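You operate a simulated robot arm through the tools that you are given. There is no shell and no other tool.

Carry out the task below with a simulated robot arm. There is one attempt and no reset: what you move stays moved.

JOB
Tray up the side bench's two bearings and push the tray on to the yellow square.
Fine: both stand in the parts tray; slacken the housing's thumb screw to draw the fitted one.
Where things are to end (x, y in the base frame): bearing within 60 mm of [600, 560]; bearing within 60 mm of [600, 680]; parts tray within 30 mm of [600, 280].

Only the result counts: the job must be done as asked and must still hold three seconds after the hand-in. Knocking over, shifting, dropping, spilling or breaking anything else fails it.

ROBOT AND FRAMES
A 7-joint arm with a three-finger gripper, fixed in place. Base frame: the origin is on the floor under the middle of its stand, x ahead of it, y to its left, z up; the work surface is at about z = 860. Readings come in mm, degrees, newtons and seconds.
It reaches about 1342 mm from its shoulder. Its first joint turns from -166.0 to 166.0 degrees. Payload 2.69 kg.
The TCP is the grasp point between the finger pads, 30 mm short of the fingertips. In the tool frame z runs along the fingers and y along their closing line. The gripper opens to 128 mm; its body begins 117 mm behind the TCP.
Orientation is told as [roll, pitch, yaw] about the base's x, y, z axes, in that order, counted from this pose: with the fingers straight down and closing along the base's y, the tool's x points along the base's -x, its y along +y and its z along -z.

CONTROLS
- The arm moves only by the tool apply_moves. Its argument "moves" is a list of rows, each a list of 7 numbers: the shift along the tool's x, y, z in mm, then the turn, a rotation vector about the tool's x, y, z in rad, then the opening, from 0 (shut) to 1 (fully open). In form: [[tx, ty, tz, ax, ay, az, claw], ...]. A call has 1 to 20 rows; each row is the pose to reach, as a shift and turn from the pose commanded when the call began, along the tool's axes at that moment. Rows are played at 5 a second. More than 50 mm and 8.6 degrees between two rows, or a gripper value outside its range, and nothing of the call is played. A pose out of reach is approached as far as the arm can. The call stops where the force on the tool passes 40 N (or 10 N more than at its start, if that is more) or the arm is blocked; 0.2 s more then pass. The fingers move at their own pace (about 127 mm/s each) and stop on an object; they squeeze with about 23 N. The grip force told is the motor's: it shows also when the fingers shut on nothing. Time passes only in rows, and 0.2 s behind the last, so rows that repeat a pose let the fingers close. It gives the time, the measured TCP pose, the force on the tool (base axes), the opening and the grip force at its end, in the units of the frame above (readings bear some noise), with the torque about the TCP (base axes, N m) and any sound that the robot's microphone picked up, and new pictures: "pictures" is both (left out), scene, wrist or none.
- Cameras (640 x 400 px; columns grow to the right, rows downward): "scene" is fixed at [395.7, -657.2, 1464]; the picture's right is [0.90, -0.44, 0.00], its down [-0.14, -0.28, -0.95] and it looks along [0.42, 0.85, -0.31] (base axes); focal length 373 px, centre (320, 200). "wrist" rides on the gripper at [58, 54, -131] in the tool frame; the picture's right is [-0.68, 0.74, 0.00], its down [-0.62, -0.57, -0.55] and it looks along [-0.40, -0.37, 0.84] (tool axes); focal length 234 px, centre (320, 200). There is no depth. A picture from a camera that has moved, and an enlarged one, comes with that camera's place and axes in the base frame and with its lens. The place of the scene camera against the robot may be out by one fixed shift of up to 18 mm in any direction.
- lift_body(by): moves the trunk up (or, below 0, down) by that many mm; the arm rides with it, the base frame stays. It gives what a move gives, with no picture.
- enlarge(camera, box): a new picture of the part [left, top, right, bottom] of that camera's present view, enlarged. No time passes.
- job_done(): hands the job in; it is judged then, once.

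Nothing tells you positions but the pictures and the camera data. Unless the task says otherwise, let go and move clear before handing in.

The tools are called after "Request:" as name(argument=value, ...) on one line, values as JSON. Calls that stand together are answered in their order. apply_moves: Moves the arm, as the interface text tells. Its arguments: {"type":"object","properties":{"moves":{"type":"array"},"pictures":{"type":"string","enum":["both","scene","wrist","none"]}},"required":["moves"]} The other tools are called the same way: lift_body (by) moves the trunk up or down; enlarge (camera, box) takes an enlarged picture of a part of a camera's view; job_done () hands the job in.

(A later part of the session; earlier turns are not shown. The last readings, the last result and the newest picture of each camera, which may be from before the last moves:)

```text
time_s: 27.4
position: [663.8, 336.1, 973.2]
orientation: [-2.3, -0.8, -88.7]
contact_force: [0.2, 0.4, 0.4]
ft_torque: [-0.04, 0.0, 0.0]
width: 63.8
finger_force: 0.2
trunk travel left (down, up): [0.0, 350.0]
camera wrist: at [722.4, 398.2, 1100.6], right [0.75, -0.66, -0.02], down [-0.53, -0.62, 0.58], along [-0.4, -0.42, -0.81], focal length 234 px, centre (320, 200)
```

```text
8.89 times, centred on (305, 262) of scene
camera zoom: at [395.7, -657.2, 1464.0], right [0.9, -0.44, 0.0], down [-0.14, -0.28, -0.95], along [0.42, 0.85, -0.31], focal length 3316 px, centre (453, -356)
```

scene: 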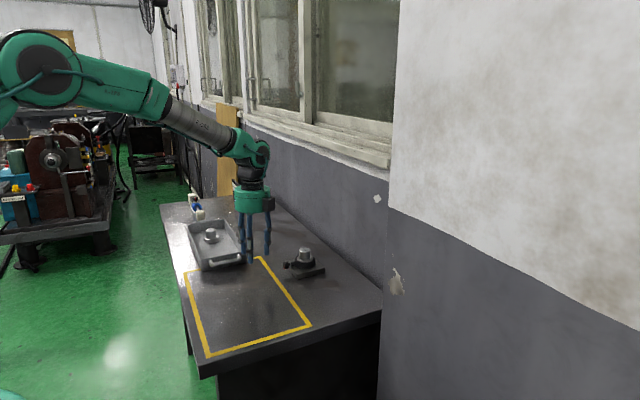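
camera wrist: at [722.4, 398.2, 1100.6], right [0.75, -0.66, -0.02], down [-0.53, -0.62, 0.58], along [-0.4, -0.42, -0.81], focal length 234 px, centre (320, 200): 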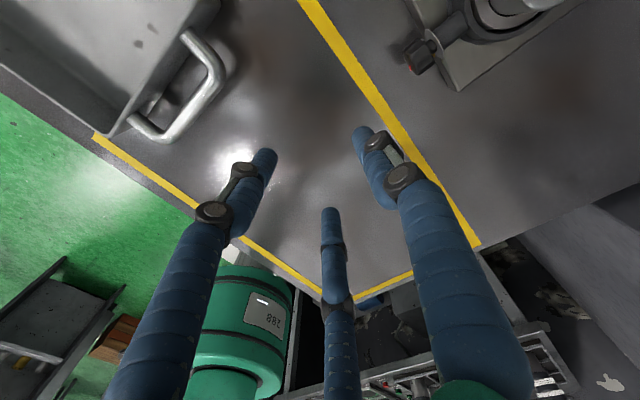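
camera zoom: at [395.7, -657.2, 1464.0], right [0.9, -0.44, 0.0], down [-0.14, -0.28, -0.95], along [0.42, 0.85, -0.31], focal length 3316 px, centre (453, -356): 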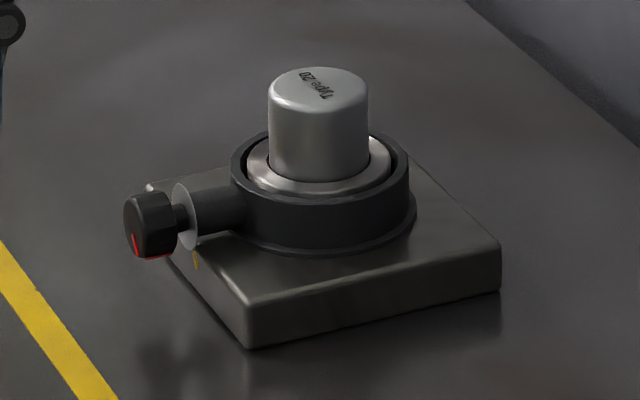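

The knob is centred near (765, 341, 890), about 23 mm across and 15 mm long, with its red mark pointing down beside a yellow mark on the collar. Now I'll try the pitched pose here with the lowered trunk, short of the knob.

Request:
apply_moves(moves=[[0, 0, 0, -0.14, 0, 0.01, 0.5], [0, 5, 0, -0.28, 0, 0.02, 0.5], [1, 10, 0, -0.42, 0, 0.023, 0.5], [2, 20, 5, -0.56, 0, 0.023, 0.5], [3, 30, 10, -0.7, 0, 0.023, 0.5], [4, 40, 20, -0.84, 0, 0.023, 0.5], [5, 48, 30, -0.97, 0, 0.023, 0.5], [5, 48, 38, -1.0, 0, 0.023, 0.5], [5, 48, 38, -1.0, 0, 0.023, 0.5]], pictures="both")

```text
time_s: 29.4
position: [712.3, 341.0, 955.1]
orientation: [48.7, -0.4, -89.6]
contact_force: [-0.1, 0.0, 0.7]
ft_torque: [-0.02, -0.03, 0.0]
width: 64.0
finger_force: 0.0
out of reach, approached as far as the arm can: row 7, 8, 9
trunk travel left (down, up): [0.0, 350.0]
camera wrist: at [649.3, 400.2, 1081.7], right [0.49, -0.67, 0.56], down [-0.78, -0.62, -0.06], along [0.39, -0.41, -0.83], focal length 234 px, centre (320, 200)
```

scene: 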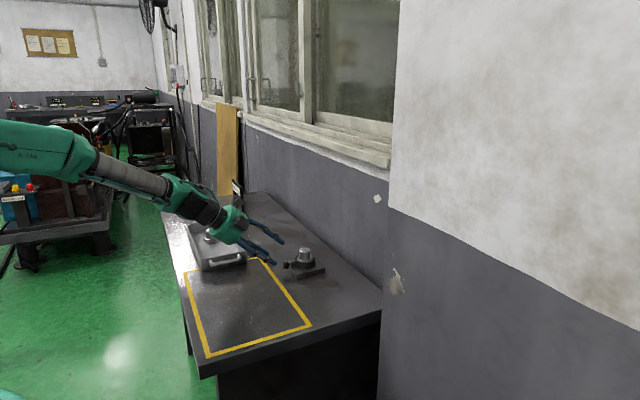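
wrist: 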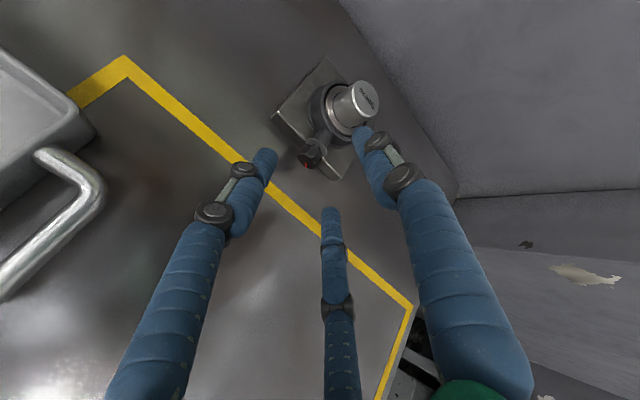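

The wrist can't lie flatter than ~41° below horizontal, which is awkward around the collar. A better way: come straight down with two fingers pinching the knob's ±y sides (third finger free in front of its face) and roll the gripper about the screw axis. I'll raise the trunk back and restore the vertical tool.

Request:
lift_body(by=150)

Request:
apply_moves(moves=[[0, 0, -10, 0.12, 0, 0, 0.5], [0, 0, -10, 0.25, 0, 0, 0.5], [0, 0, -10, 0.38, 0, 0, 0.5], [0, 0, -10, 0.51, 0, 0, 0.5], [0, 0, -10, 0.64, 0, 0, 0.5], [0, 0, -10, 0.77, 0, 0, 0.5], [0, 0, -10, 0.85, 0, 0, 0.5], [0, 0, -10, 0.85, 0, 0, 0.5]], pictures="none")

```text
time_s: 31.1
position: [711.8, 340.7, 1105.0]
orientation: [48.7, -0.4, -89.5]
contact_force: [0.9, -0.5, -0.2]
ft_torque: [-0.04, -0.02, 0.02]
width: 64.0
finger_force: 0.1
trunk travel left (down, up): [-150.0, 200.0]
```

```text
time_s: 32.9
position: [705.0, 341.5, 1111.8]
orientation: [-0.1, -0.3, -89.6]
contact_force: [0.1, 0.2, -1.6]
ft_torque: [-0.02, 0.03, 0.02]
width: 63.8
finger_force: 0.1
trunk travel left (down, up): [-150.0, 200.0]
```

Vertical again at (705, 342, 1112). Now I'll yaw to −30° so two fingers will flank the knob in ±y, and move above it.

Request:
apply_moves(moves=[[0, 6, 0, 0, 0, -0.13, 0.4], [0, 12, 0, 0, 0, -0.26, 0.34], [0, 18, 10, 0, 0, -0.39, 0.34], [0, 24, 30, 0, 0, -0.52, 0.34], [0, 30, 60, 0, 0, -0.65, 0.34], [0, 36, 90, 0, 0, -0.78, 0.34], [0, 42, 120, 0, 0, -0.91, 0.34], [0, 48.5, 140, 0, 0, -1.04, 0.34], [0, 48.5, 140, 0, 0, -1.04, 0.34]], pictures="both")

Request:
enlarge(camera="wrist", box=[230, 60, 430, 260])

Request:
enlarge(camera="scene", box=[240, 180, 350, 290])

```text
time_s: 34.9
position: [755.8, 341.9, 972.2]
orientation: [-0.4, -0.2, -29.9]
contact_force: [0.6, -0.4, -0.8]
ft_torque: [-0.04, 0.03, 0.04]
width: 43.7
finger_force: 0.1
trunk travel left (down, up): [-150.0, 200.0]
camera wrist: at [732.2, 418.7, 1102.6], right [0.95, 0.3, 0.0], down [0.25, -0.79, 0.55], along [0.16, -0.53, -0.83], focal length 234 px, centre (320, 200)
```

scene: 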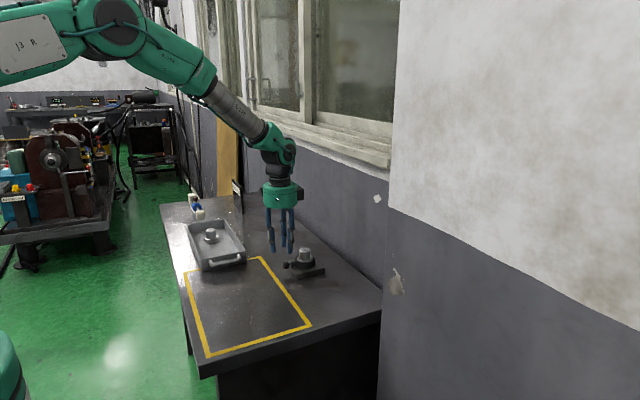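
wrist: 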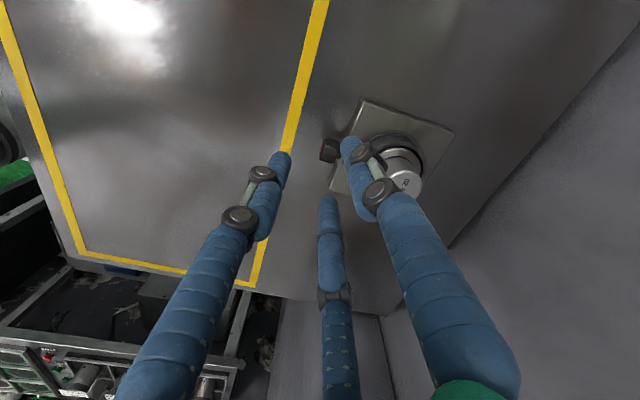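

```text
2.00 times, centred on (330, 160) of wrist
camera zoom: at [732.2, 418.7, 1102.6], right [0.95, 0.3, 0.0], down [0.25, -0.79, 0.55], along [0.16, -0.53, -0.83], focal length 468 px, centre (300, 280)
```

zoom: 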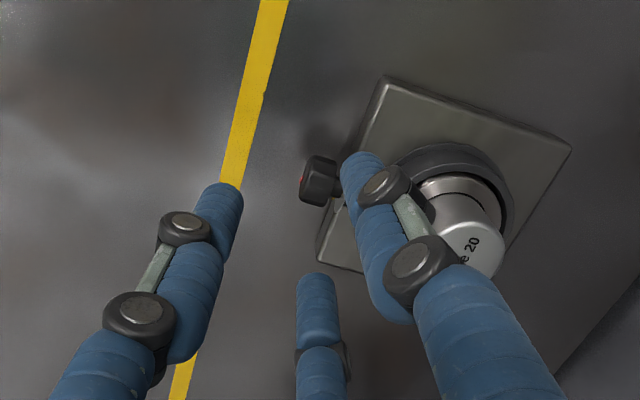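

```text
3.64 times, centred on (295, 235) of scene
camera zoom: at [395.7, -657.2, 1464.0], right [0.9, -0.44, 0.0], down [-0.14, -0.28, -0.95], along [0.42, 0.85, -0.31], focal length 1357 px, centre (411, 73)
```

zoom: 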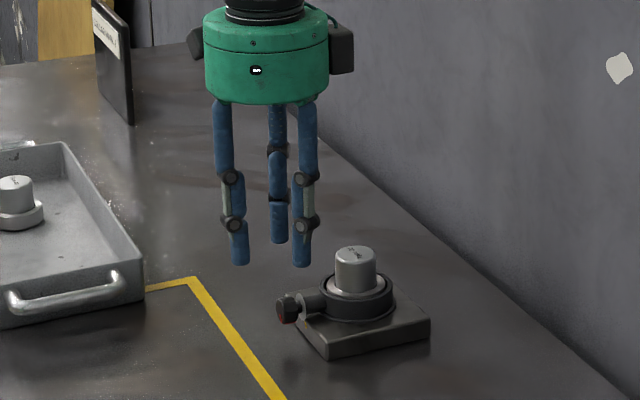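

The knob reads (766, 341), between the two fingers in y with the third finger free in front. I'll descend partway with a narrower opening and check alignment.

Request:
apply_moves(moves=[[0.8, -2.2, 15, 0, 0, 0, 0.31], [0.8, -2.2, 30, 0, 0, 0, 0.31], [0.8, -2.2, 38, 0, 0, 0, 0.31], [0.8, -2.2, 38, 0, 0, 0, 0.31]], pictures="both")

Request:
enlarge(camera="wrist", box=[250, 100, 410, 260])

Request:
enlarge(camera="scene", box=[250, 200, 340, 290])

```text
time_s: 35.9
position: [751.0, 338.7, 933.7]
orientation: [-0.3, -0.3, -30.0]
contact_force: [-0.6, 0.6, -0.1]
ft_torque: [0.01, 0.02, -0.01]
width: 40.1
finger_force: 0.1
trunk travel left (down, up): [-150.0, 200.0]
camera wrist: at [728.5, 415.1, 1063.8], right [0.95, 0.3, 0.0], down [0.25, -0.79, 0.55], along [0.16, -0.53, -0.83], focal length 234 px, centre (320, 200)
```

scene: 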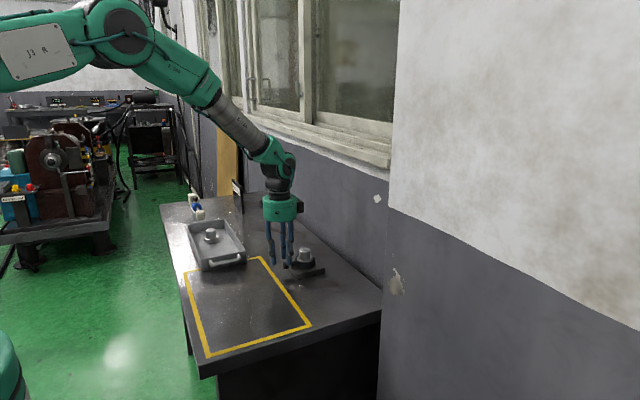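
wrist: 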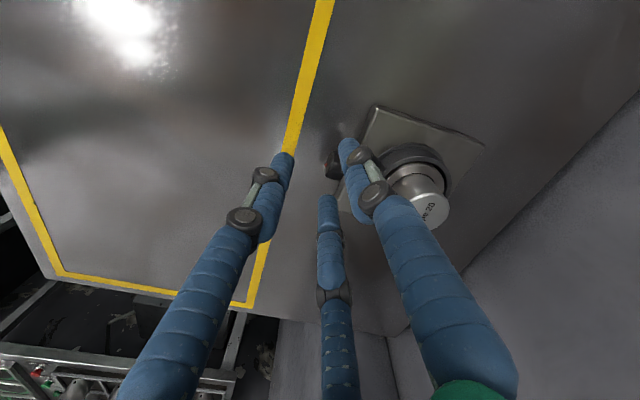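

```text
2.50 times, centred on (330, 180) of wrist
camera zoom: at [728.5, 415.1, 1063.8], right [0.95, 0.3, 0.0], down [0.25, -0.79, 0.55], along [0.16, -0.53, -0.83], focal length 585 px, centre (295, 250)
```

zoom: 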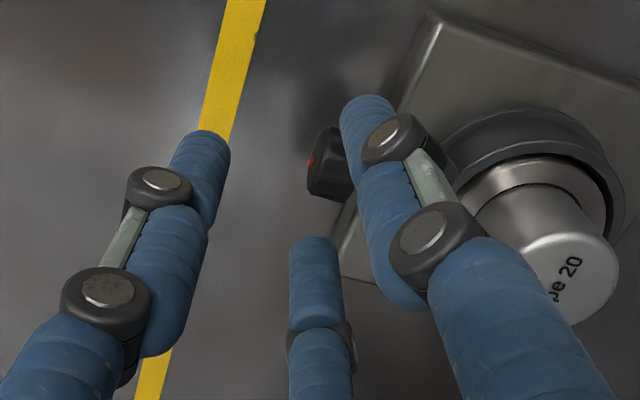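

```text
4.44 times, centred on (295, 245) of scene
camera zoom: at [395.7, -657.2, 1464.0], right [0.9, -0.44, 0.0], down [-0.14, -0.28, -0.95], along [0.42, 0.85, -0.31], focal length 1658 px, centre (431, 0)
```

zoom: 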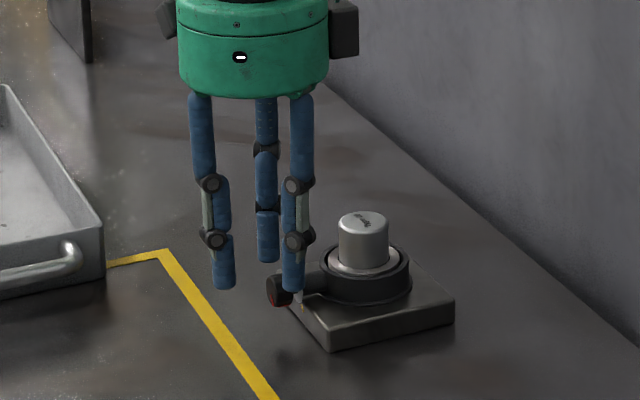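

Alignment looks right: the knob sits between the two fingers. I'll come down the last 23 mm so the tips flank the knob.

Request:
apply_moves(moves=[[0, 0.5, 8, 0, 0, 0, 0.31], [0, 0.5, 16, 0, 0, 0, 0.31], [0, 0.5, 23, 0, 0, 0, 0.31], [0, 0.5, 23, 0, 0, 0, 0.31]], pictures="wrist")

Request:
enlarge(camera="wrist", box=[250, 100, 410, 260])

Request:
enlarge(camera="scene", box=[265, 230, 325, 290])

```text
time_s: 36.9
position: [751.7, 337.9, 910.6]
orientation: [-0.4, -0.3, -30.0]
contact_force: [-0.4, -0.5, -0.4]
ft_torque: [0.02, 0.0, -0.04]
width: 39.7
finger_force: 0.1
trunk travel left (down, up): [-150.0, 200.0]
camera wrist: at [728.3, 415.7, 1040.9], right [0.95, 0.3, 0.0], down [0.25, -0.79, 0.55], along [0.16, -0.53, -0.83], focal length 234 px, centre (320, 200)
```

wrist: 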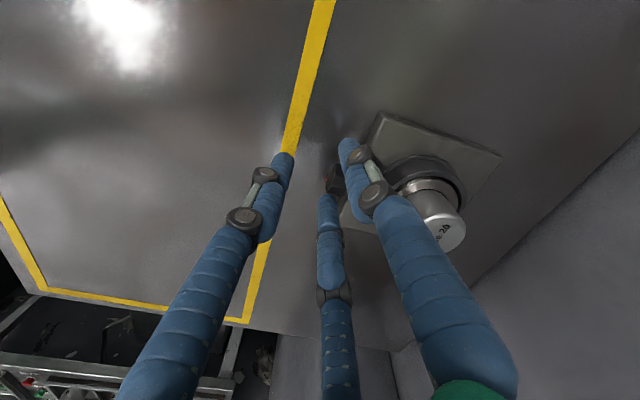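

```text
2.50 times, centred on (330, 180) of wrist
camera zoom: at [728.3, 415.7, 1040.9], right [0.95, 0.3, 0.0], down [0.25, -0.79, 0.55], along [0.16, -0.53, -0.83], focal length 585 px, centre (295, 250)
```

zoom: 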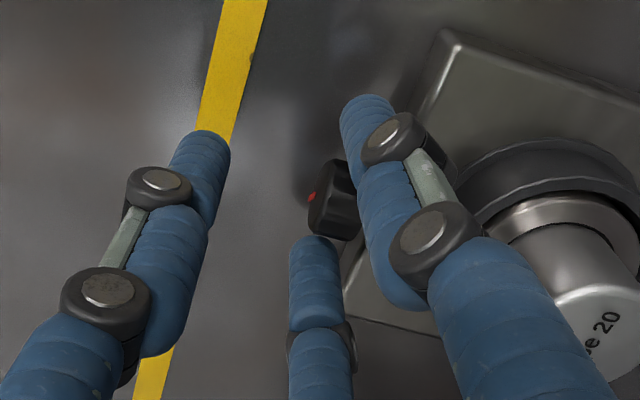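

```text
6.67 times, centred on (295, 260) of scene
camera zoom: at [395.7, -657.2, 1464.0], right [0.9, -0.44, 0.0], down [-0.14, -0.28, -0.95], along [0.42, 0.85, -0.31], focal length 2487 px, centre (487, -200)
```

zoom: 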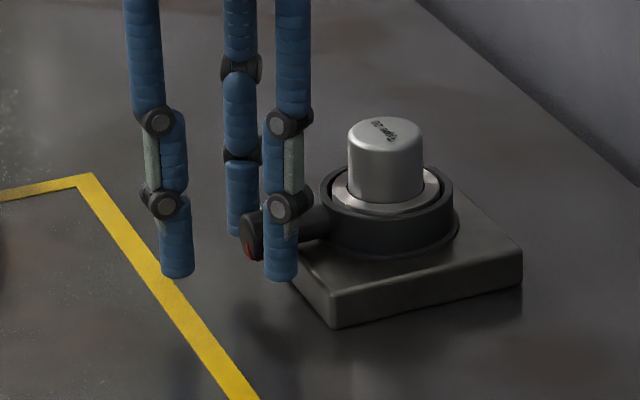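

The fingers flank the knob in ±y as planned, with no contact force. I'll close on it and look.

Request:
apply_moves(moves=[[0, 0, 0, 0, 0, 0, 0.25], [0, 0, 0, 0, 0, 0, 0.1], [0, 0, 0, 0, 0, 0, 0], [0, 0, 0, 0, 0, 0, 0]], pictures="wrist")

Request:
enlarge(camera="wrist", box=[250, 100, 410, 260])

Request:
enlarge(camera="scene", box=[265, 230, 325, 290])

```text
time_s: 37.9
position: [751.8, 339.5, 910.5]
orientation: [-0.3, -0.3, -30.0]
contact_force: [5.1, 17.0, -3.7]
ft_torque: [0.41, -0.23, 0.17]
width: 26.1
finger_force: 45.0
trunk travel left (down, up): [-150.0, 200.0]
camera wrist: at [728.8, 416.9, 1041.1], right [0.95, 0.3, 0.0], down [0.25, -0.79, 0.55], along [0.17, -0.53, -0.83], focal length 234 px, centre (320, 200)
```

wrist: 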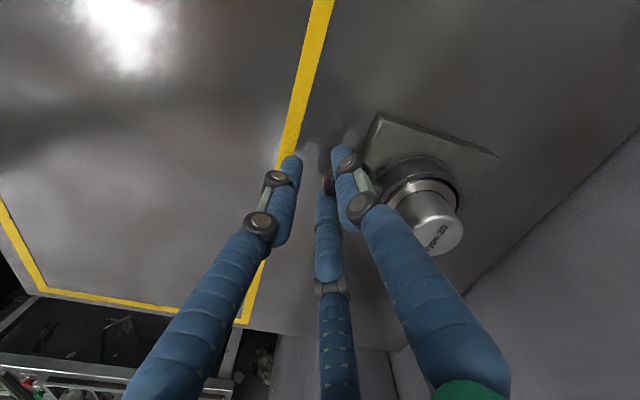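

```text
2.50 times, centred on (330, 180) of wrist
camera zoom: at [728.8, 416.9, 1041.1], right [0.95, 0.3, 0.0], down [0.25, -0.79, 0.55], along [0.17, -0.53, -0.83], focal length 585 px, centre (295, 250)
```

zoom: 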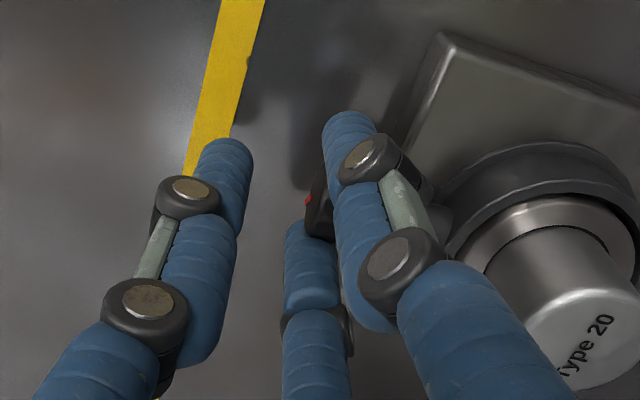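

```text
6.67 times, centred on (295, 260) of scene
camera zoom: at [395.7, -657.2, 1464.0], right [0.9, -0.44, 0.0], down [-0.14, -0.28, -0.95], along [0.42, 0.85, -0.31], focal length 2487 px, centre (487, -200)
```

zoom: 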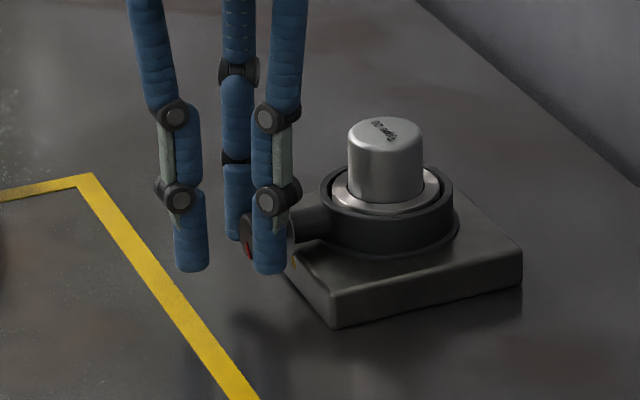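

The two fingers hold the knob (26 mm between pads) with a sideways load of 17 N, meaning I'm slightly off centre in y. I'll shift about 1 mm to balance it.

Request:
apply_moves(moves=[[0.25, 0.43, 0, 0, 0, 0, 0], [0.5, 0.87, 0, 0, 0, 0, 0], [0.5, 0.87, 0, 0, 0, 0, 0]], pictures="none")

```text
time_s: 38.7
position: [751.6, 338.8, 911.5]
orientation: [-0.4, -0.1, -29.9]
contact_force: [14.1, 9.1, -3.4]
ft_torque: [0.31, -0.68, 0.1]
width: 26.2
finger_force: 44.9
trunk travel left (down, up): [-150.0, 200.0]
```

Better balanced. Now I'll roll the gripper about the screw axis in the slackening direction (counter-clockwise seen from the knob's face), first by 16° to feel it.

Request:
apply_moves(moves=[[0.7, 1.2, 0.05, 0.06, -0.035, 0, 0], [1.4, 2.5, 0.2, 0.121, -0.07, 0, 0], [2.1, 3.7, 0.45, 0.181, -0.105, 0, 0], [2.8, 4.9, 0.8, 0.242, -0.14, 0, 0], [2.8, 4.9, 0.8, 0.242, -0.14, 0, 0]], pictures="wrist")

Request:
enlarge(camera="scene", box=[265, 230, 325, 290])

Request:
enlarge(camera="wrist", box=[250, 100, 410, 260])

```text
time_s: 39.9
position: [752.6, 346.4, 910.2]
orientation: [-14.4, -8.2, -29.0]
contact_force: [13.0, 8.1, 0.3]
ft_torque: [0.19, -0.48, 0.22]
width: 26.4
finger_force: 45.0
trunk travel left (down, up): [-150.0, 200.0]
camera wrist: at [728.8, 455.8, 1013.9], right [0.95, 0.29, -0.08], down [0.25, -0.61, 0.75], along [0.16, -0.74, -0.65], focal length 234 px, centre (320, 200)
```

wrist: 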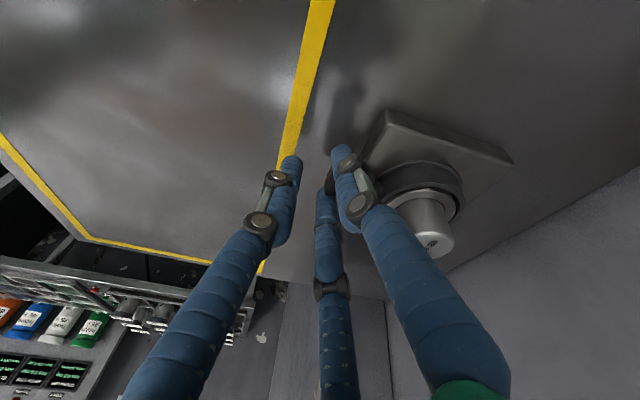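

```text
6.67 times, centred on (295, 260) of scene
camera zoom: at [395.7, -657.2, 1464.0], right [0.9, -0.44, 0.0], down [-0.14, -0.28, -0.95], along [0.42, 0.85, -0.31], focal length 2487 px, centre (487, -200)
```

zoom: 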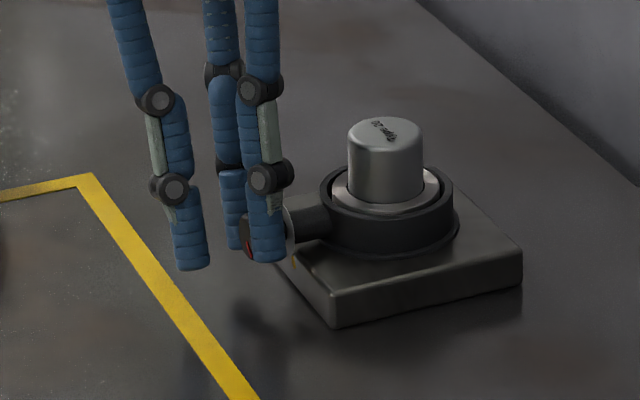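

```text
2.50 times, centred on (330, 180) of wrist
camera zoom: at [728.8, 455.8, 1013.9], right [0.95, 0.29, -0.08], down [0.25, -0.61, 0.75], along [0.16, -0.74, -0.65], focal length 585 px, centre (295, 250)
```

zoom: 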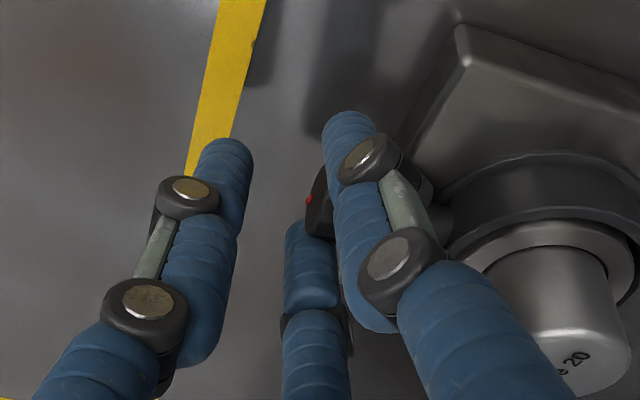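

The knob is turning with the gripper (its red mark keeps its place relative to the fingers), with no rise in force. I'll continue the stroke by another 24°.

Request:
apply_moves(moves=[[1.07, 1.85, 0.11, 0.0907, -0.0524, 0, 0], [2.13, 3.69, 0.45, 0.1814, -0.1047, 0, 0], [3.17, 5.48, 1.0, 0.272, -0.157, 0, 0], [4.17, 7.22, 1.77, 0.3628, -0.2094, 0, 0], [4.17, 7.22, 1.77, 0.3628, -0.2094, 0, 0]], pictures="wrist")

Request:
enlarge(camera="scene", box=[265, 230, 325, 290])

Request:
enlarge(camera="wrist", box=[250, 100, 410, 260])

```text
time_s: 41.1
position: [751.9, 352.9, 904.6]
orientation: [-36.5, -19.1, -23.7]
contact_force: [8.8, 14.3, 3.0]
ft_torque: [0.18, -0.17, 0.21]
width: 26.4
finger_force: 45.1
trunk travel left (down, up): [-150.0, 200.0]
camera wrist: at [728.6, 496.3, 956.1], right [0.95, 0.23, -0.19], down [0.25, -0.25, 0.94], along [0.16, -0.94, -0.3], focal length 234 px, centre (320, 200)
```

wrist: 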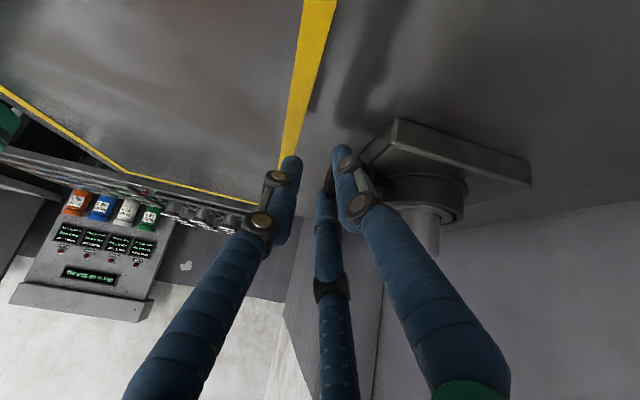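

```text
6.67 times, centred on (295, 260) of scene
camera zoom: at [395.7, -657.2, 1464.0], right [0.9, -0.44, 0.0], down [-0.14, -0.28, -0.95], along [0.42, 0.85, -0.31], focal length 2487 px, centre (487, -200)
```

zoom: 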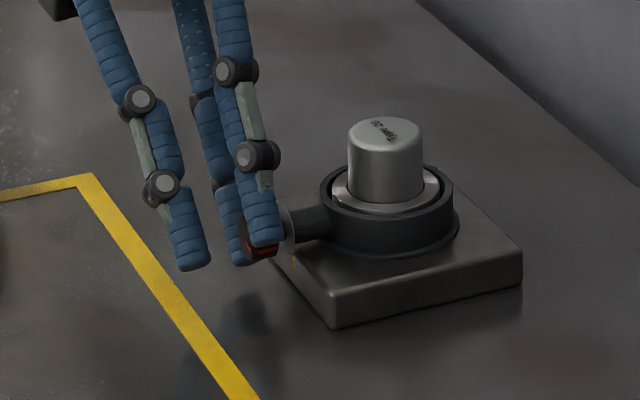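

```text
2.50 times, centred on (330, 180) of wrist
camera zoom: at [728.6, 496.3, 956.1], right [0.95, 0.23, -0.19], down [0.25, -0.25, 0.94], along [0.16, -0.94, -0.3], focal length 585 px, centre (295, 250)
```

zoom: 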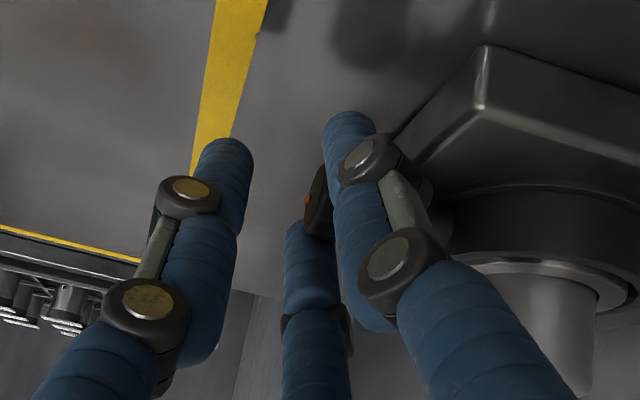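

The red mark has swung from the bottom towards the −y side: the screw is turning. I'll open just enough to free the knob, roll back 80° around it without touching, and re-grip.

Request:
apply_moves(moves=[[0, 0, 0, 0, 0, 0, 0.29], [0, 0, 0, 0, 0, 0, 0.29], [-1.43, -2.47, 0.2, -0.1209, 0.0698, 0, 0.29], [-2.83, -4.89, 0.79, -0.2418, 0.1396, 0, 0.29], [-4.17, -7.22, 1.77, -0.3628, 0.2094, 0, 0.29], [-5.43, -9.41, 3.11, -0.4837, 0.2793, 0, 0.29], [-6.59, -11.41, 4.8, -0.6046, 0.3491, 0, 0.29], [-7.62, -13.19, 6.78, -0.7255, 0.4189, 0, 0.29], [-8.5, -14.72, 9.04, -0.8464, 0.4887, 0, 0.29], [-9.21, -15.96, 11.51, -0.9673, 0.5585, 0, 0.29], [-9.75, -16.88, 14.17, -1.0883, 0.6283, 0, 0.29], [-10.09, -17.48, 16.94, -1.2092, 0.6981, 0, 0.29], [-10.09, -17.48, 16.94, -1.2092, 0.6981, 0, 0.29]], pictures="both")

Request:
enlarge(camera="scene", box=[265, 230, 325, 290])

Request:
enlarge(camera="wrist", box=[250, 100, 410, 260])

```text
time_s: 43.9
position: [752.7, 326.5, 906.0]
orientation: [35.7, 18.6, -24.1]
contact_force: [1.4, -0.5, -0.5]
ft_torque: [0.04, -0.01, -0.01]
width: 37.1
finger_force: 0.1
trunk travel left (down, up): [-150.0, 200.0]
camera wrist: at [728.6, 301.3, 1055.2], right [0.95, 0.23, 0.19], down [0.25, -0.96, -0.09], along [0.16, 0.13, -0.98], focal length 234 px, centre (320, 200)
```

scene: 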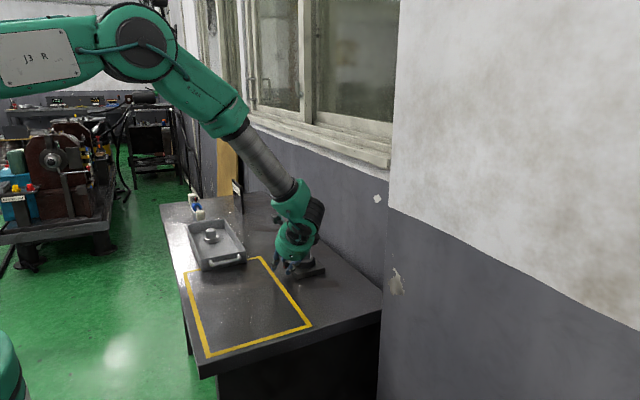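
wrist: 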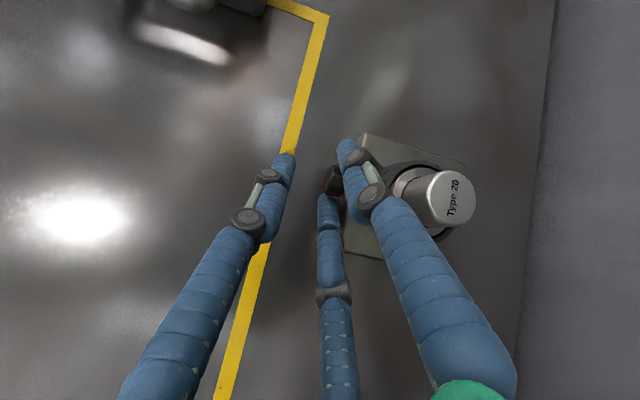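

```text
6.67 times, centred on (295, 260) of scene
camera zoom: at [395.7, -657.2, 1464.0], right [0.9, -0.44, 0.0], down [-0.14, -0.28, -0.95], along [0.42, 0.85, -0.31], focal length 2487 px, centre (487, -200)
```

zoom: 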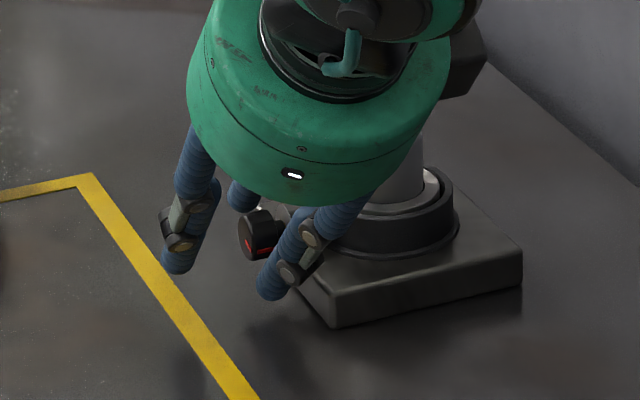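

```text
2.50 times, centred on (330, 180) of wrist
camera zoom: at [728.6, 301.3, 1055.2], right [0.95, 0.23, 0.19], down [0.25, -0.96, -0.09], along [0.16, 0.13, -0.98], focal length 585 px, centre (295, 250)
```

zoom: 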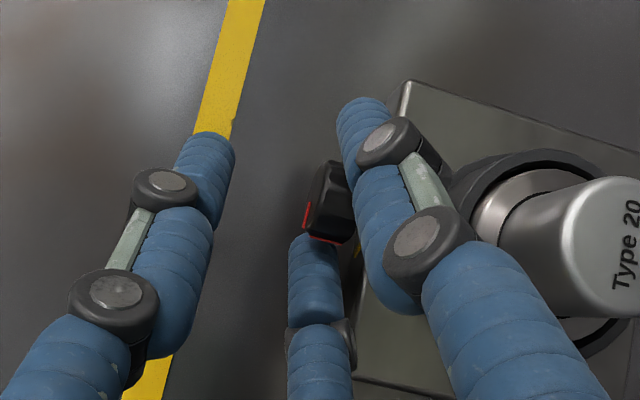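

The knob stayed put and nothing touched. I'll close again and turn through another stroke.

Request:
apply_moves(moves=[[0, 0, 0, 0, 0, 0, 0.15], [0, 0, 0, 0, 0, 0, 0], [0, 0, 0, 0, 0, 0, 0], [0, 0, 0, 0, 0, 0, 0]], pictures="none")

Request:
apply_moves(moves=[[0.72, 1.24, 0.05, 0.0605, -0.0349, 0, 0], [1.43, 2.47, 0.2, 0.1209, -0.0698, 0, 0], [2.83, 4.89, 0.79, 0.2418, -0.1396, 0, 0], [4.17, 7.22, 1.77, 0.3628, -0.2094, 0, 0], [5.43, 9.41, 3.11, 0.4837, -0.2793, 0, 0], [6.59, 11.41, 4.8, 0.6046, -0.3491, 0, 0], [7.62, 13.19, 6.78, 0.7255, -0.4189, 0, 0], [8.5, 14.72, 9.04, 0.8464, -0.4887, 0, 0], [9.21, 15.96, 11.51, 0.9673, -0.5585, 0, 0], [9.75, 16.88, 14.17, 1.0883, -0.6283, 0, 0], [10.09, 17.48, 16.94, 1.2092, -0.6981, 0, 0], [10.09, 17.48, 16.94, 1.2092, -0.6981, 0, 0]], pictures="wrist")

Request:
enlarge(camera="scene", box=[265, 230, 325, 290])

Request:
enlarge(camera="wrist", box=[250, 100, 410, 260])

```text
time_s: 44.9
position: [751.8, 326.5, 906.4]
orientation: [35.6, 18.5, -24.0]
contact_force: [3.0, 2.1, -1.1]
ft_torque: [0.03, -0.08, -0.07]
width: 26.5
finger_force: 45.0
trunk travel left (down, up): [-150.0, 200.0]
```

```text
time_s: 47.5
position: [752.6, 353.4, 906.2]
orientation: [-36.5, -19.0, -23.8]
contact_force: [-4.7, 10.0, 6.9]
ft_torque: [0.09, 0.28, -0.25]
width: 26.2
finger_force: 44.9
trunk travel left (down, up): [-150.0, 200.0]
camera wrist: at [728.3, 496.5, 956.3], right [0.95, 0.23, -0.19], down [0.25, -0.25, 0.94], along [0.17, -0.94, -0.3], focal length 234 px, centre (320, 200)
```

wrist: 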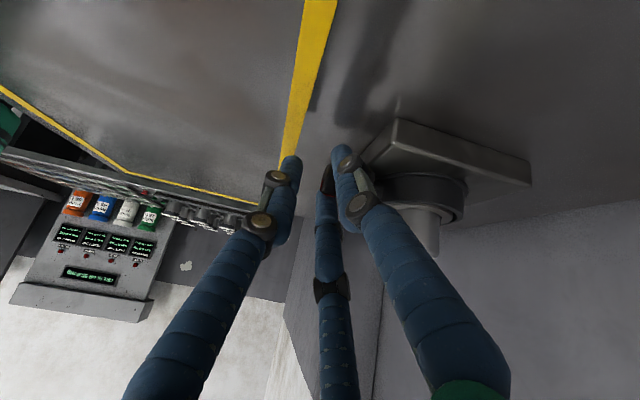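

```text
6.67 times, centred on (295, 260) of scene
camera zoom: at [395.7, -657.2, 1464.0], right [0.9, -0.44, 0.0], down [-0.14, -0.28, -0.95], along [0.42, 0.85, -0.31], focal length 2487 px, centre (487, -200)
```

zoom: 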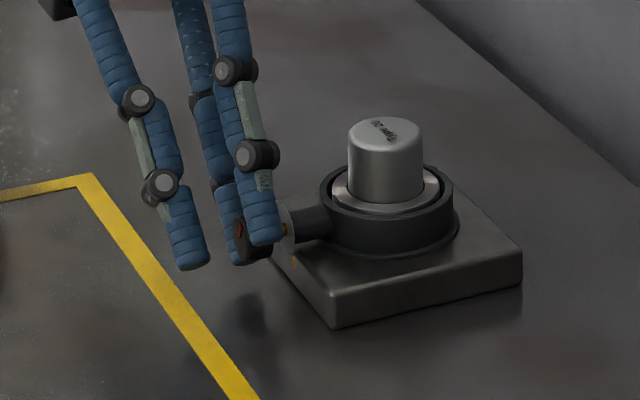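

```text
2.50 times, centred on (330, 180) of wrist
camera zoom: at [728.3, 496.5, 956.3], right [0.95, 0.23, -0.19], down [0.25, -0.25, 0.94], along [0.17, -0.94, -0.3], focal length 585 px, centre (295, 250)
```

zoom: 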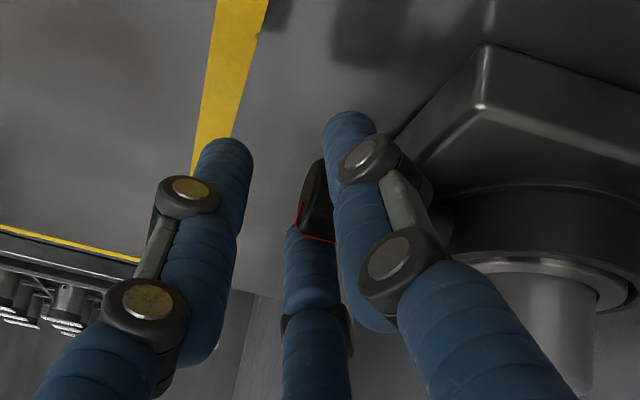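

The screw has now turned about 120°. There seem to be marks on the collar disc; I'll zoom in for a look.

Request:
enlarge(camera="scene", box=[283, 248, 307, 272])

```text
16.00 times, centred on (295, 260) of scene
camera zoom: at [395.7, -657.2, 1464.0], right [0.9, -0.44, 0.0], down [-0.14, -0.28, -0.95], along [0.42, 0.85, -0.31], focal length 5970 px, centre (720, -760)
```

zoom: 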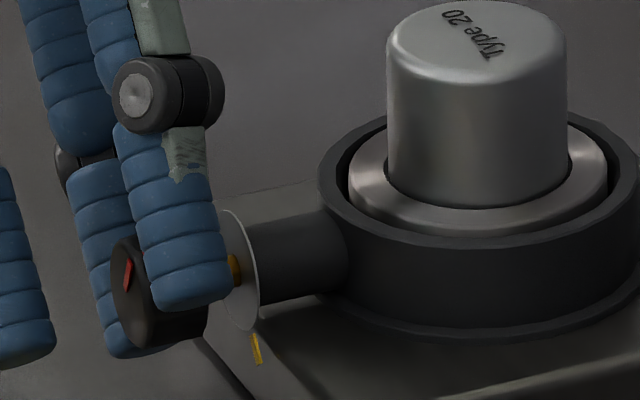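

An orange patch is now showing on the exposed shaft and the index tick sits at the bottom. I'll do another stroke to be sure the screw is properly slack: open, roll back, re-grip.

Request:
apply_moves(moves=[[0, 0, 0, 0, 0, 0, 0.29], [0, 0, 0, 0, 0, 0, 0.29], [-1.43, -2.47, 0.2, -0.1209, 0.0698, 0, 0.29], [-2.83, -4.89, 0.79, -0.2418, 0.1396, 0, 0.29], [-4.17, -7.22, 1.77, -0.3628, 0.2094, 0, 0.29], [-5.43, -9.41, 3.11, -0.4837, 0.2793, 0, 0.29], [-6.59, -11.41, 4.8, -0.6046, 0.3491, 0, 0.29], [-7.62, -13.19, 6.78, -0.7255, 0.4189, 0, 0.29], [-8.5, -14.72, 9.04, -0.8464, 0.4887, 0, 0.29], [-9.21, -15.96, 11.51, -0.9673, 0.5585, 0, 0.29], [-9.75, -16.88, 14.17, -1.0883, 0.6283, 0, 0.29], [-10.09, -17.48, 16.94, -1.2092, 0.6981, 0, 0.29], [-10.09, -17.48, 16.94, -1.2092, 0.6981, 0, 0.29]], pictures="wrist")

Request:
enlarge(camera="wrist", box=[300, 130, 380, 210])

Request:
enlarge(camera="scene", box=[283, 248, 307, 272])

```text
time_s: 50.3
position: [752.7, 327.0, 906.3]
orientation: [35.7, 18.7, -23.9]
contact_force: [0.5, -0.5, -1.1]
ft_torque: [0.05, 0.03, 0.02]
width: 37.0
finger_force: 0.1
trunk travel left (down, up): [-150.0, 200.0]
camera wrist: at [728.5, 302.0, 1055.5], right [0.95, 0.23, 0.19], down [0.25, -0.96, -0.09], along [0.16, 0.13, -0.98], focal length 234 px, centre (320, 200)
```

wrist: 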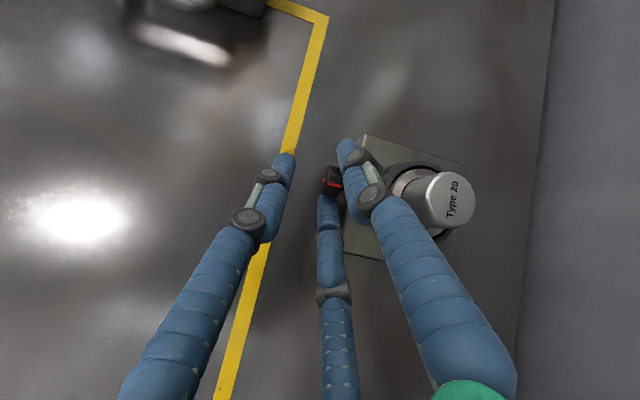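

```text
5.00 times, centred on (340, 170) of wrist
camera zoom: at [728.5, 302.0, 1055.5], right [0.95, 0.23, 0.19], down [0.25, -0.96, -0.09], along [0.16, 0.13, -0.98], focal length 1171 px, centre (220, 350)
```

zoom: 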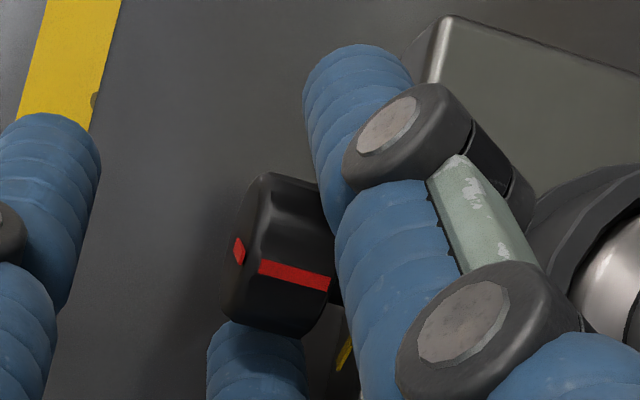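

```text
16.00 times, centred on (295, 260) of scene
camera zoom: at [395.7, -657.2, 1464.0], right [0.9, -0.44, 0.0], down [-0.14, -0.28, -0.95], along [0.42, 0.85, -0.31], focal length 5970 px, centre (720, -760)
```

zoom: 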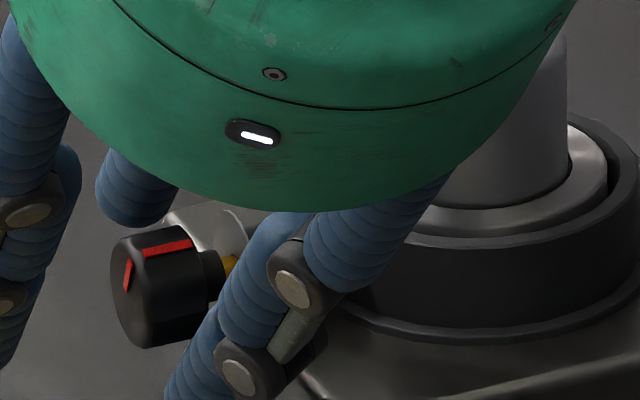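

The red bar is now well up the −y side, past the collar's second mark (about 120° turned). I'll roll back to vertical with open fingers, rise clear, and then try drawing the bearing gently.

Request:
apply_moves(moves=[[1.43, 2.47, 0.2, 0.1209, -0.0698, 0, 0.29], [2.83, 4.89, 0.79, 0.2418, -0.1396, 0, 0.29], [4.17, 7.22, 1.77, 0.3628, -0.2094, 0, 0.29], [5.43, 9.41, 3.11, 0.4837, -0.2793, 0, 0.29], [6.59, 11.41, 4.8, 0.6046, -0.3491, 0, 0.29], [6.59, 11.41, 4.8, 0.6046, -0.3491, 0, 0.29]], pictures="none")

Request:
apply_moves(moves=[[0, 0, -20, 0, 0, 0, 0.29], [0, 0, -50, 0, 0, 0, 0.29], [0, 0, -90, 0, 0, 0, 0.4], [0, 0, -110, 0, 0, 0, 0.5], [0, 0, -110, 0, 0, 0, 0.5]], pictures="both")

Request:
enlarge(camera="scene", box=[275, 238, 325, 283])

Request:
enlarge(camera="wrist", box=[300, 80, 440, 220])

```text
time_s: 51.7
position: [752.6, 341.3, 910.7]
orientation: [-0.4, -0.3, -30.1]
contact_force: [-1.3, 0.0, 0.4]
ft_torque: [-0.06, 0.03, -0.03]
width: 36.9
finger_force: 0.0
trunk travel left (down, up): [-150.0, 200.0]
```

```text
time_s: 52.9
position: [752.4, 342.1, 1020.3]
orientation: [-0.4, -0.2, -30.0]
contact_force: [0.3, 0.7, -1.0]
ft_torque: [0.02, 0.0, -0.05]
width: 63.8
finger_force: 0.1
trunk travel left (down, up): [-150.0, 200.0]
camera wrist: at [728.7, 418.6, 1150.7], right [0.95, 0.3, 0.0], down [0.25, -0.79, 0.55], along [0.16, -0.53, -0.83], focal length 234 px, centre (320, 200)
```

scene: 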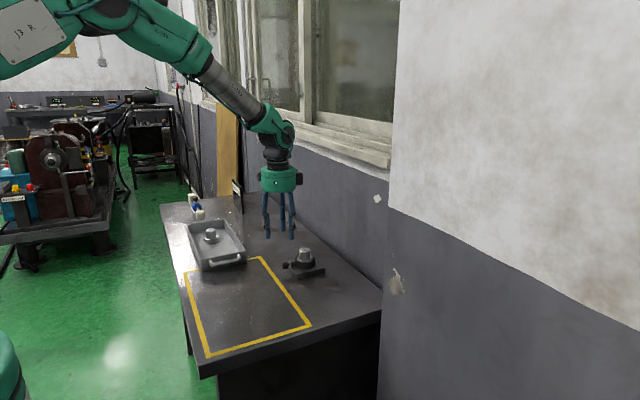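
wrist: 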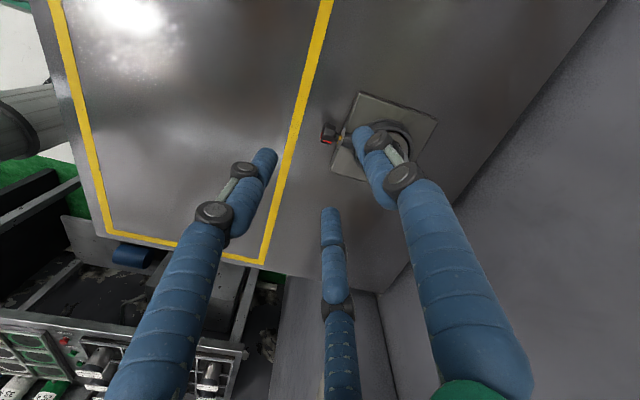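

```text
8.89 times, centred on (300, 260) of scene
camera zoom: at [395.7, -657.2, 1464.0], right [0.9, -0.44, 0.0], down [-0.14, -0.28, -0.95], along [0.42, 0.85, -0.31], focal length 3316 px, centre (498, -338)
```

zoom: 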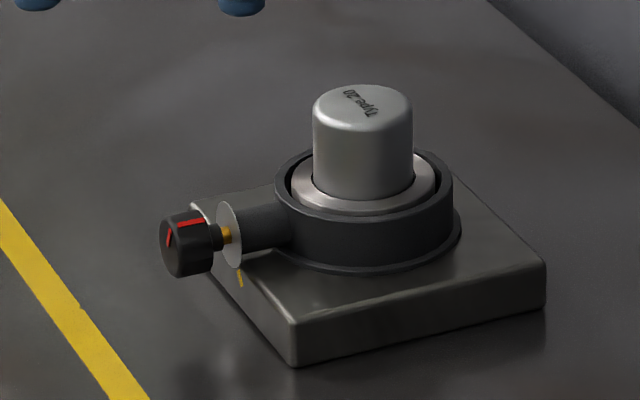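

```text
2.86 times, centred on (370, 150) of wrist
camera zoom: at [728.7, 418.6, 1150.7], right [0.95, 0.3, 0.0], down [0.25, -0.79, 0.55], along [0.16, -0.53, -0.83], focal length 669 px, centre (177, 343)
```

zoom: 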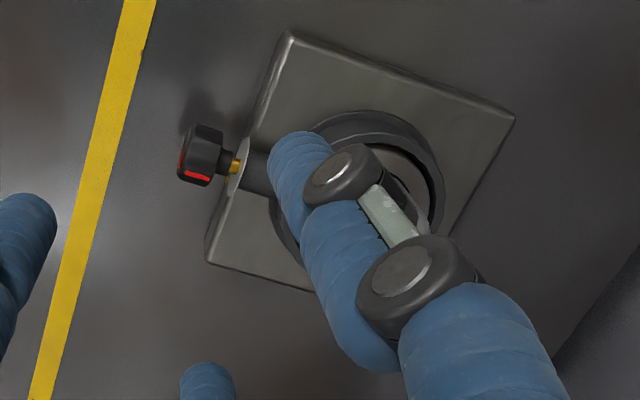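

A yellow band is now exposed on the shaft behind the knob, so the screw has backed out. Next I'll centre over the fitted bearing at about (831, 340) to measure it.

Request:
apply_moves(moves=[[-23, 12.6, 0, 0, 0, 0, 0.7], [-46, 25.3, 0, 0, 0, 0, 0.8], [-68.9, 37.9, 0, 0, 0, 0, 0.8], [-68.9, 37.9, 0, 0, 0, 0, 0.8]], pictures="wrist")

Request:
enlarge(camera="wrist", box=[260, 100, 400, 240])

```text
time_s: 53.9
position: [830.6, 338.3, 1019.9]
orientation: [-0.4, -0.2, -30.1]
contact_force: [-0.6, 0.9, -0.5]
ft_torque: [-0.02, 0.01, 0.01]
width: 102.3
finger_force: 0.1
trunk travel left (down, up): [-150.0, 200.0]
camera wrist: at [808.4, 417.0, 1150.7], right [0.95, 0.3, 0.0], down [0.25, -0.79, 0.55], along [0.16, -0.53, -0.83], focal length 234 px, centre (320, 200)
```

wrist: 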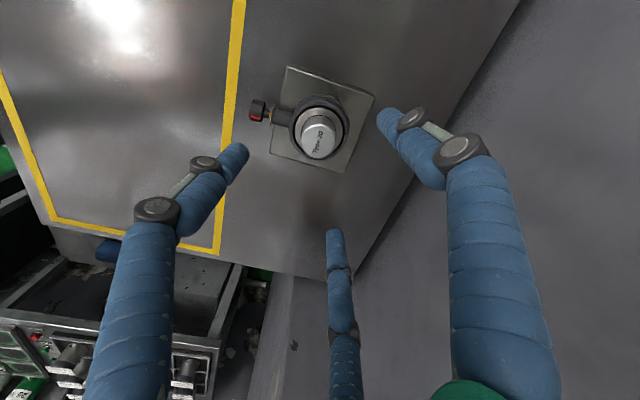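

```text
2.86 times, centred on (330, 170) of wrist
camera zoom: at [808.4, 417.0, 1150.7], right [0.95, 0.3, 0.0], down [0.25, -0.79, 0.55], along [0.16, -0.53, -0.83], focal length 669 px, centre (291, 286)
```

zoom: 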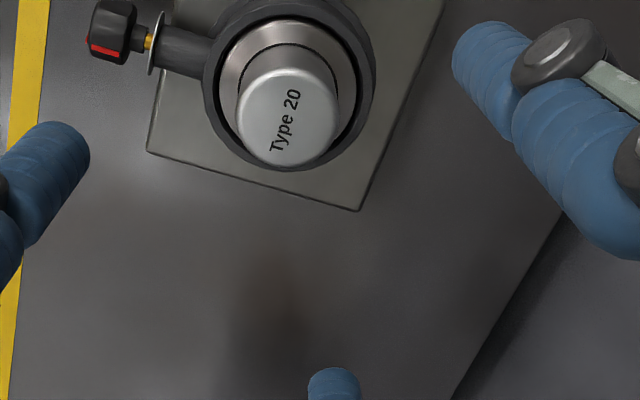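

The knob top is nearly under the grasp point. I'll go down closer (tips still above the knob) and re-check the centring.

Request:
apply_moves(moves=[[0, 0, 20, 0, 0, 0, 0.7], [0, 0, 40, 0, 0, 0, 0.6], [0, 0, 45, 0, 0, 0, 0.55], [0, 0, 45, 0, 0, 0, 0.55]], pictures="wrist")

Request:
enlarge(camera="wrist", box=[250, 100, 390, 240])

Request:
enlarge(camera="scene", box=[265, 210, 345, 290])

```text
time_s: 54.9
position: [830.7, 338.9, 976.6]
orientation: [-0.4, -0.2, -30.0]
contact_force: [0.3, 0.3, -0.1]
ft_torque: [0.03, 0.01, -0.02]
width: 70.4
finger_force: 0.0
trunk travel left (down, up): [-150.0, 200.0]
camera wrist: at [807.6, 415.6, 1106.2], right [0.95, 0.3, 0.0], down [0.25, -0.79, 0.55], along [0.16, -0.53, -0.83], focal length 234 px, centre (320, 200)
```

wrist: 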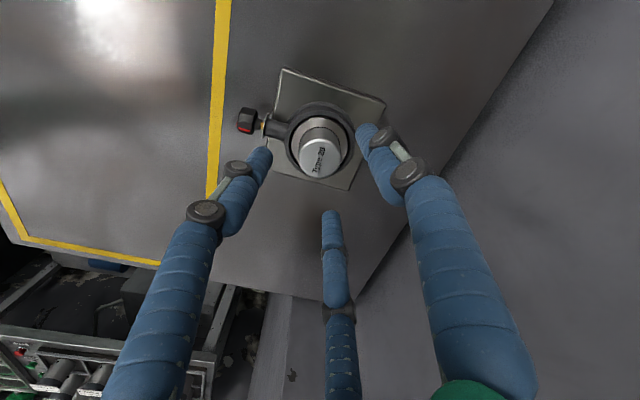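

```text
2.86 times, centred on (320, 170) of wrist
camera zoom: at [807.6, 415.6, 1106.2], right [0.95, 0.3, 0.0], down [0.25, -0.79, 0.55], along [0.16, -0.53, -0.83], focal length 669 px, centre (320, 286)
```

zoom: 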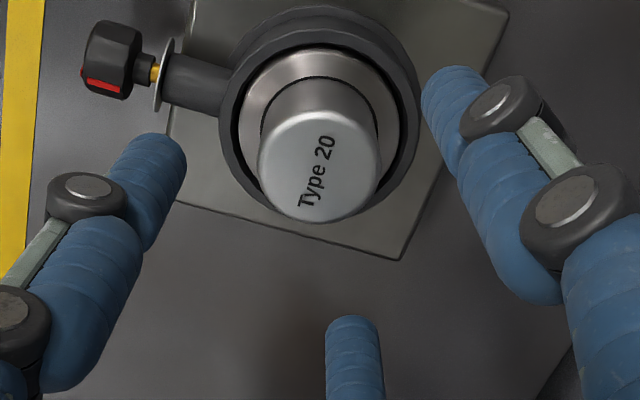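

```text
5.00 times, centred on (305, 250) of scene
camera zoom: at [395.7, -657.2, 1464.0], right [0.9, -0.44, 0.0], down [-0.14, -0.28, -0.95], along [0.42, 0.85, -0.31], focal length 1866 px, centre (395, -50)
```

zoom: 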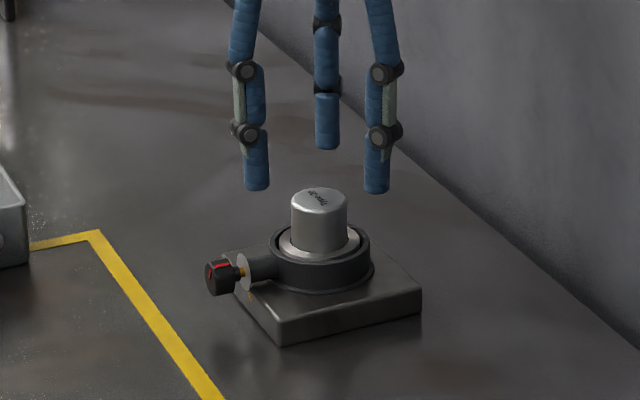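

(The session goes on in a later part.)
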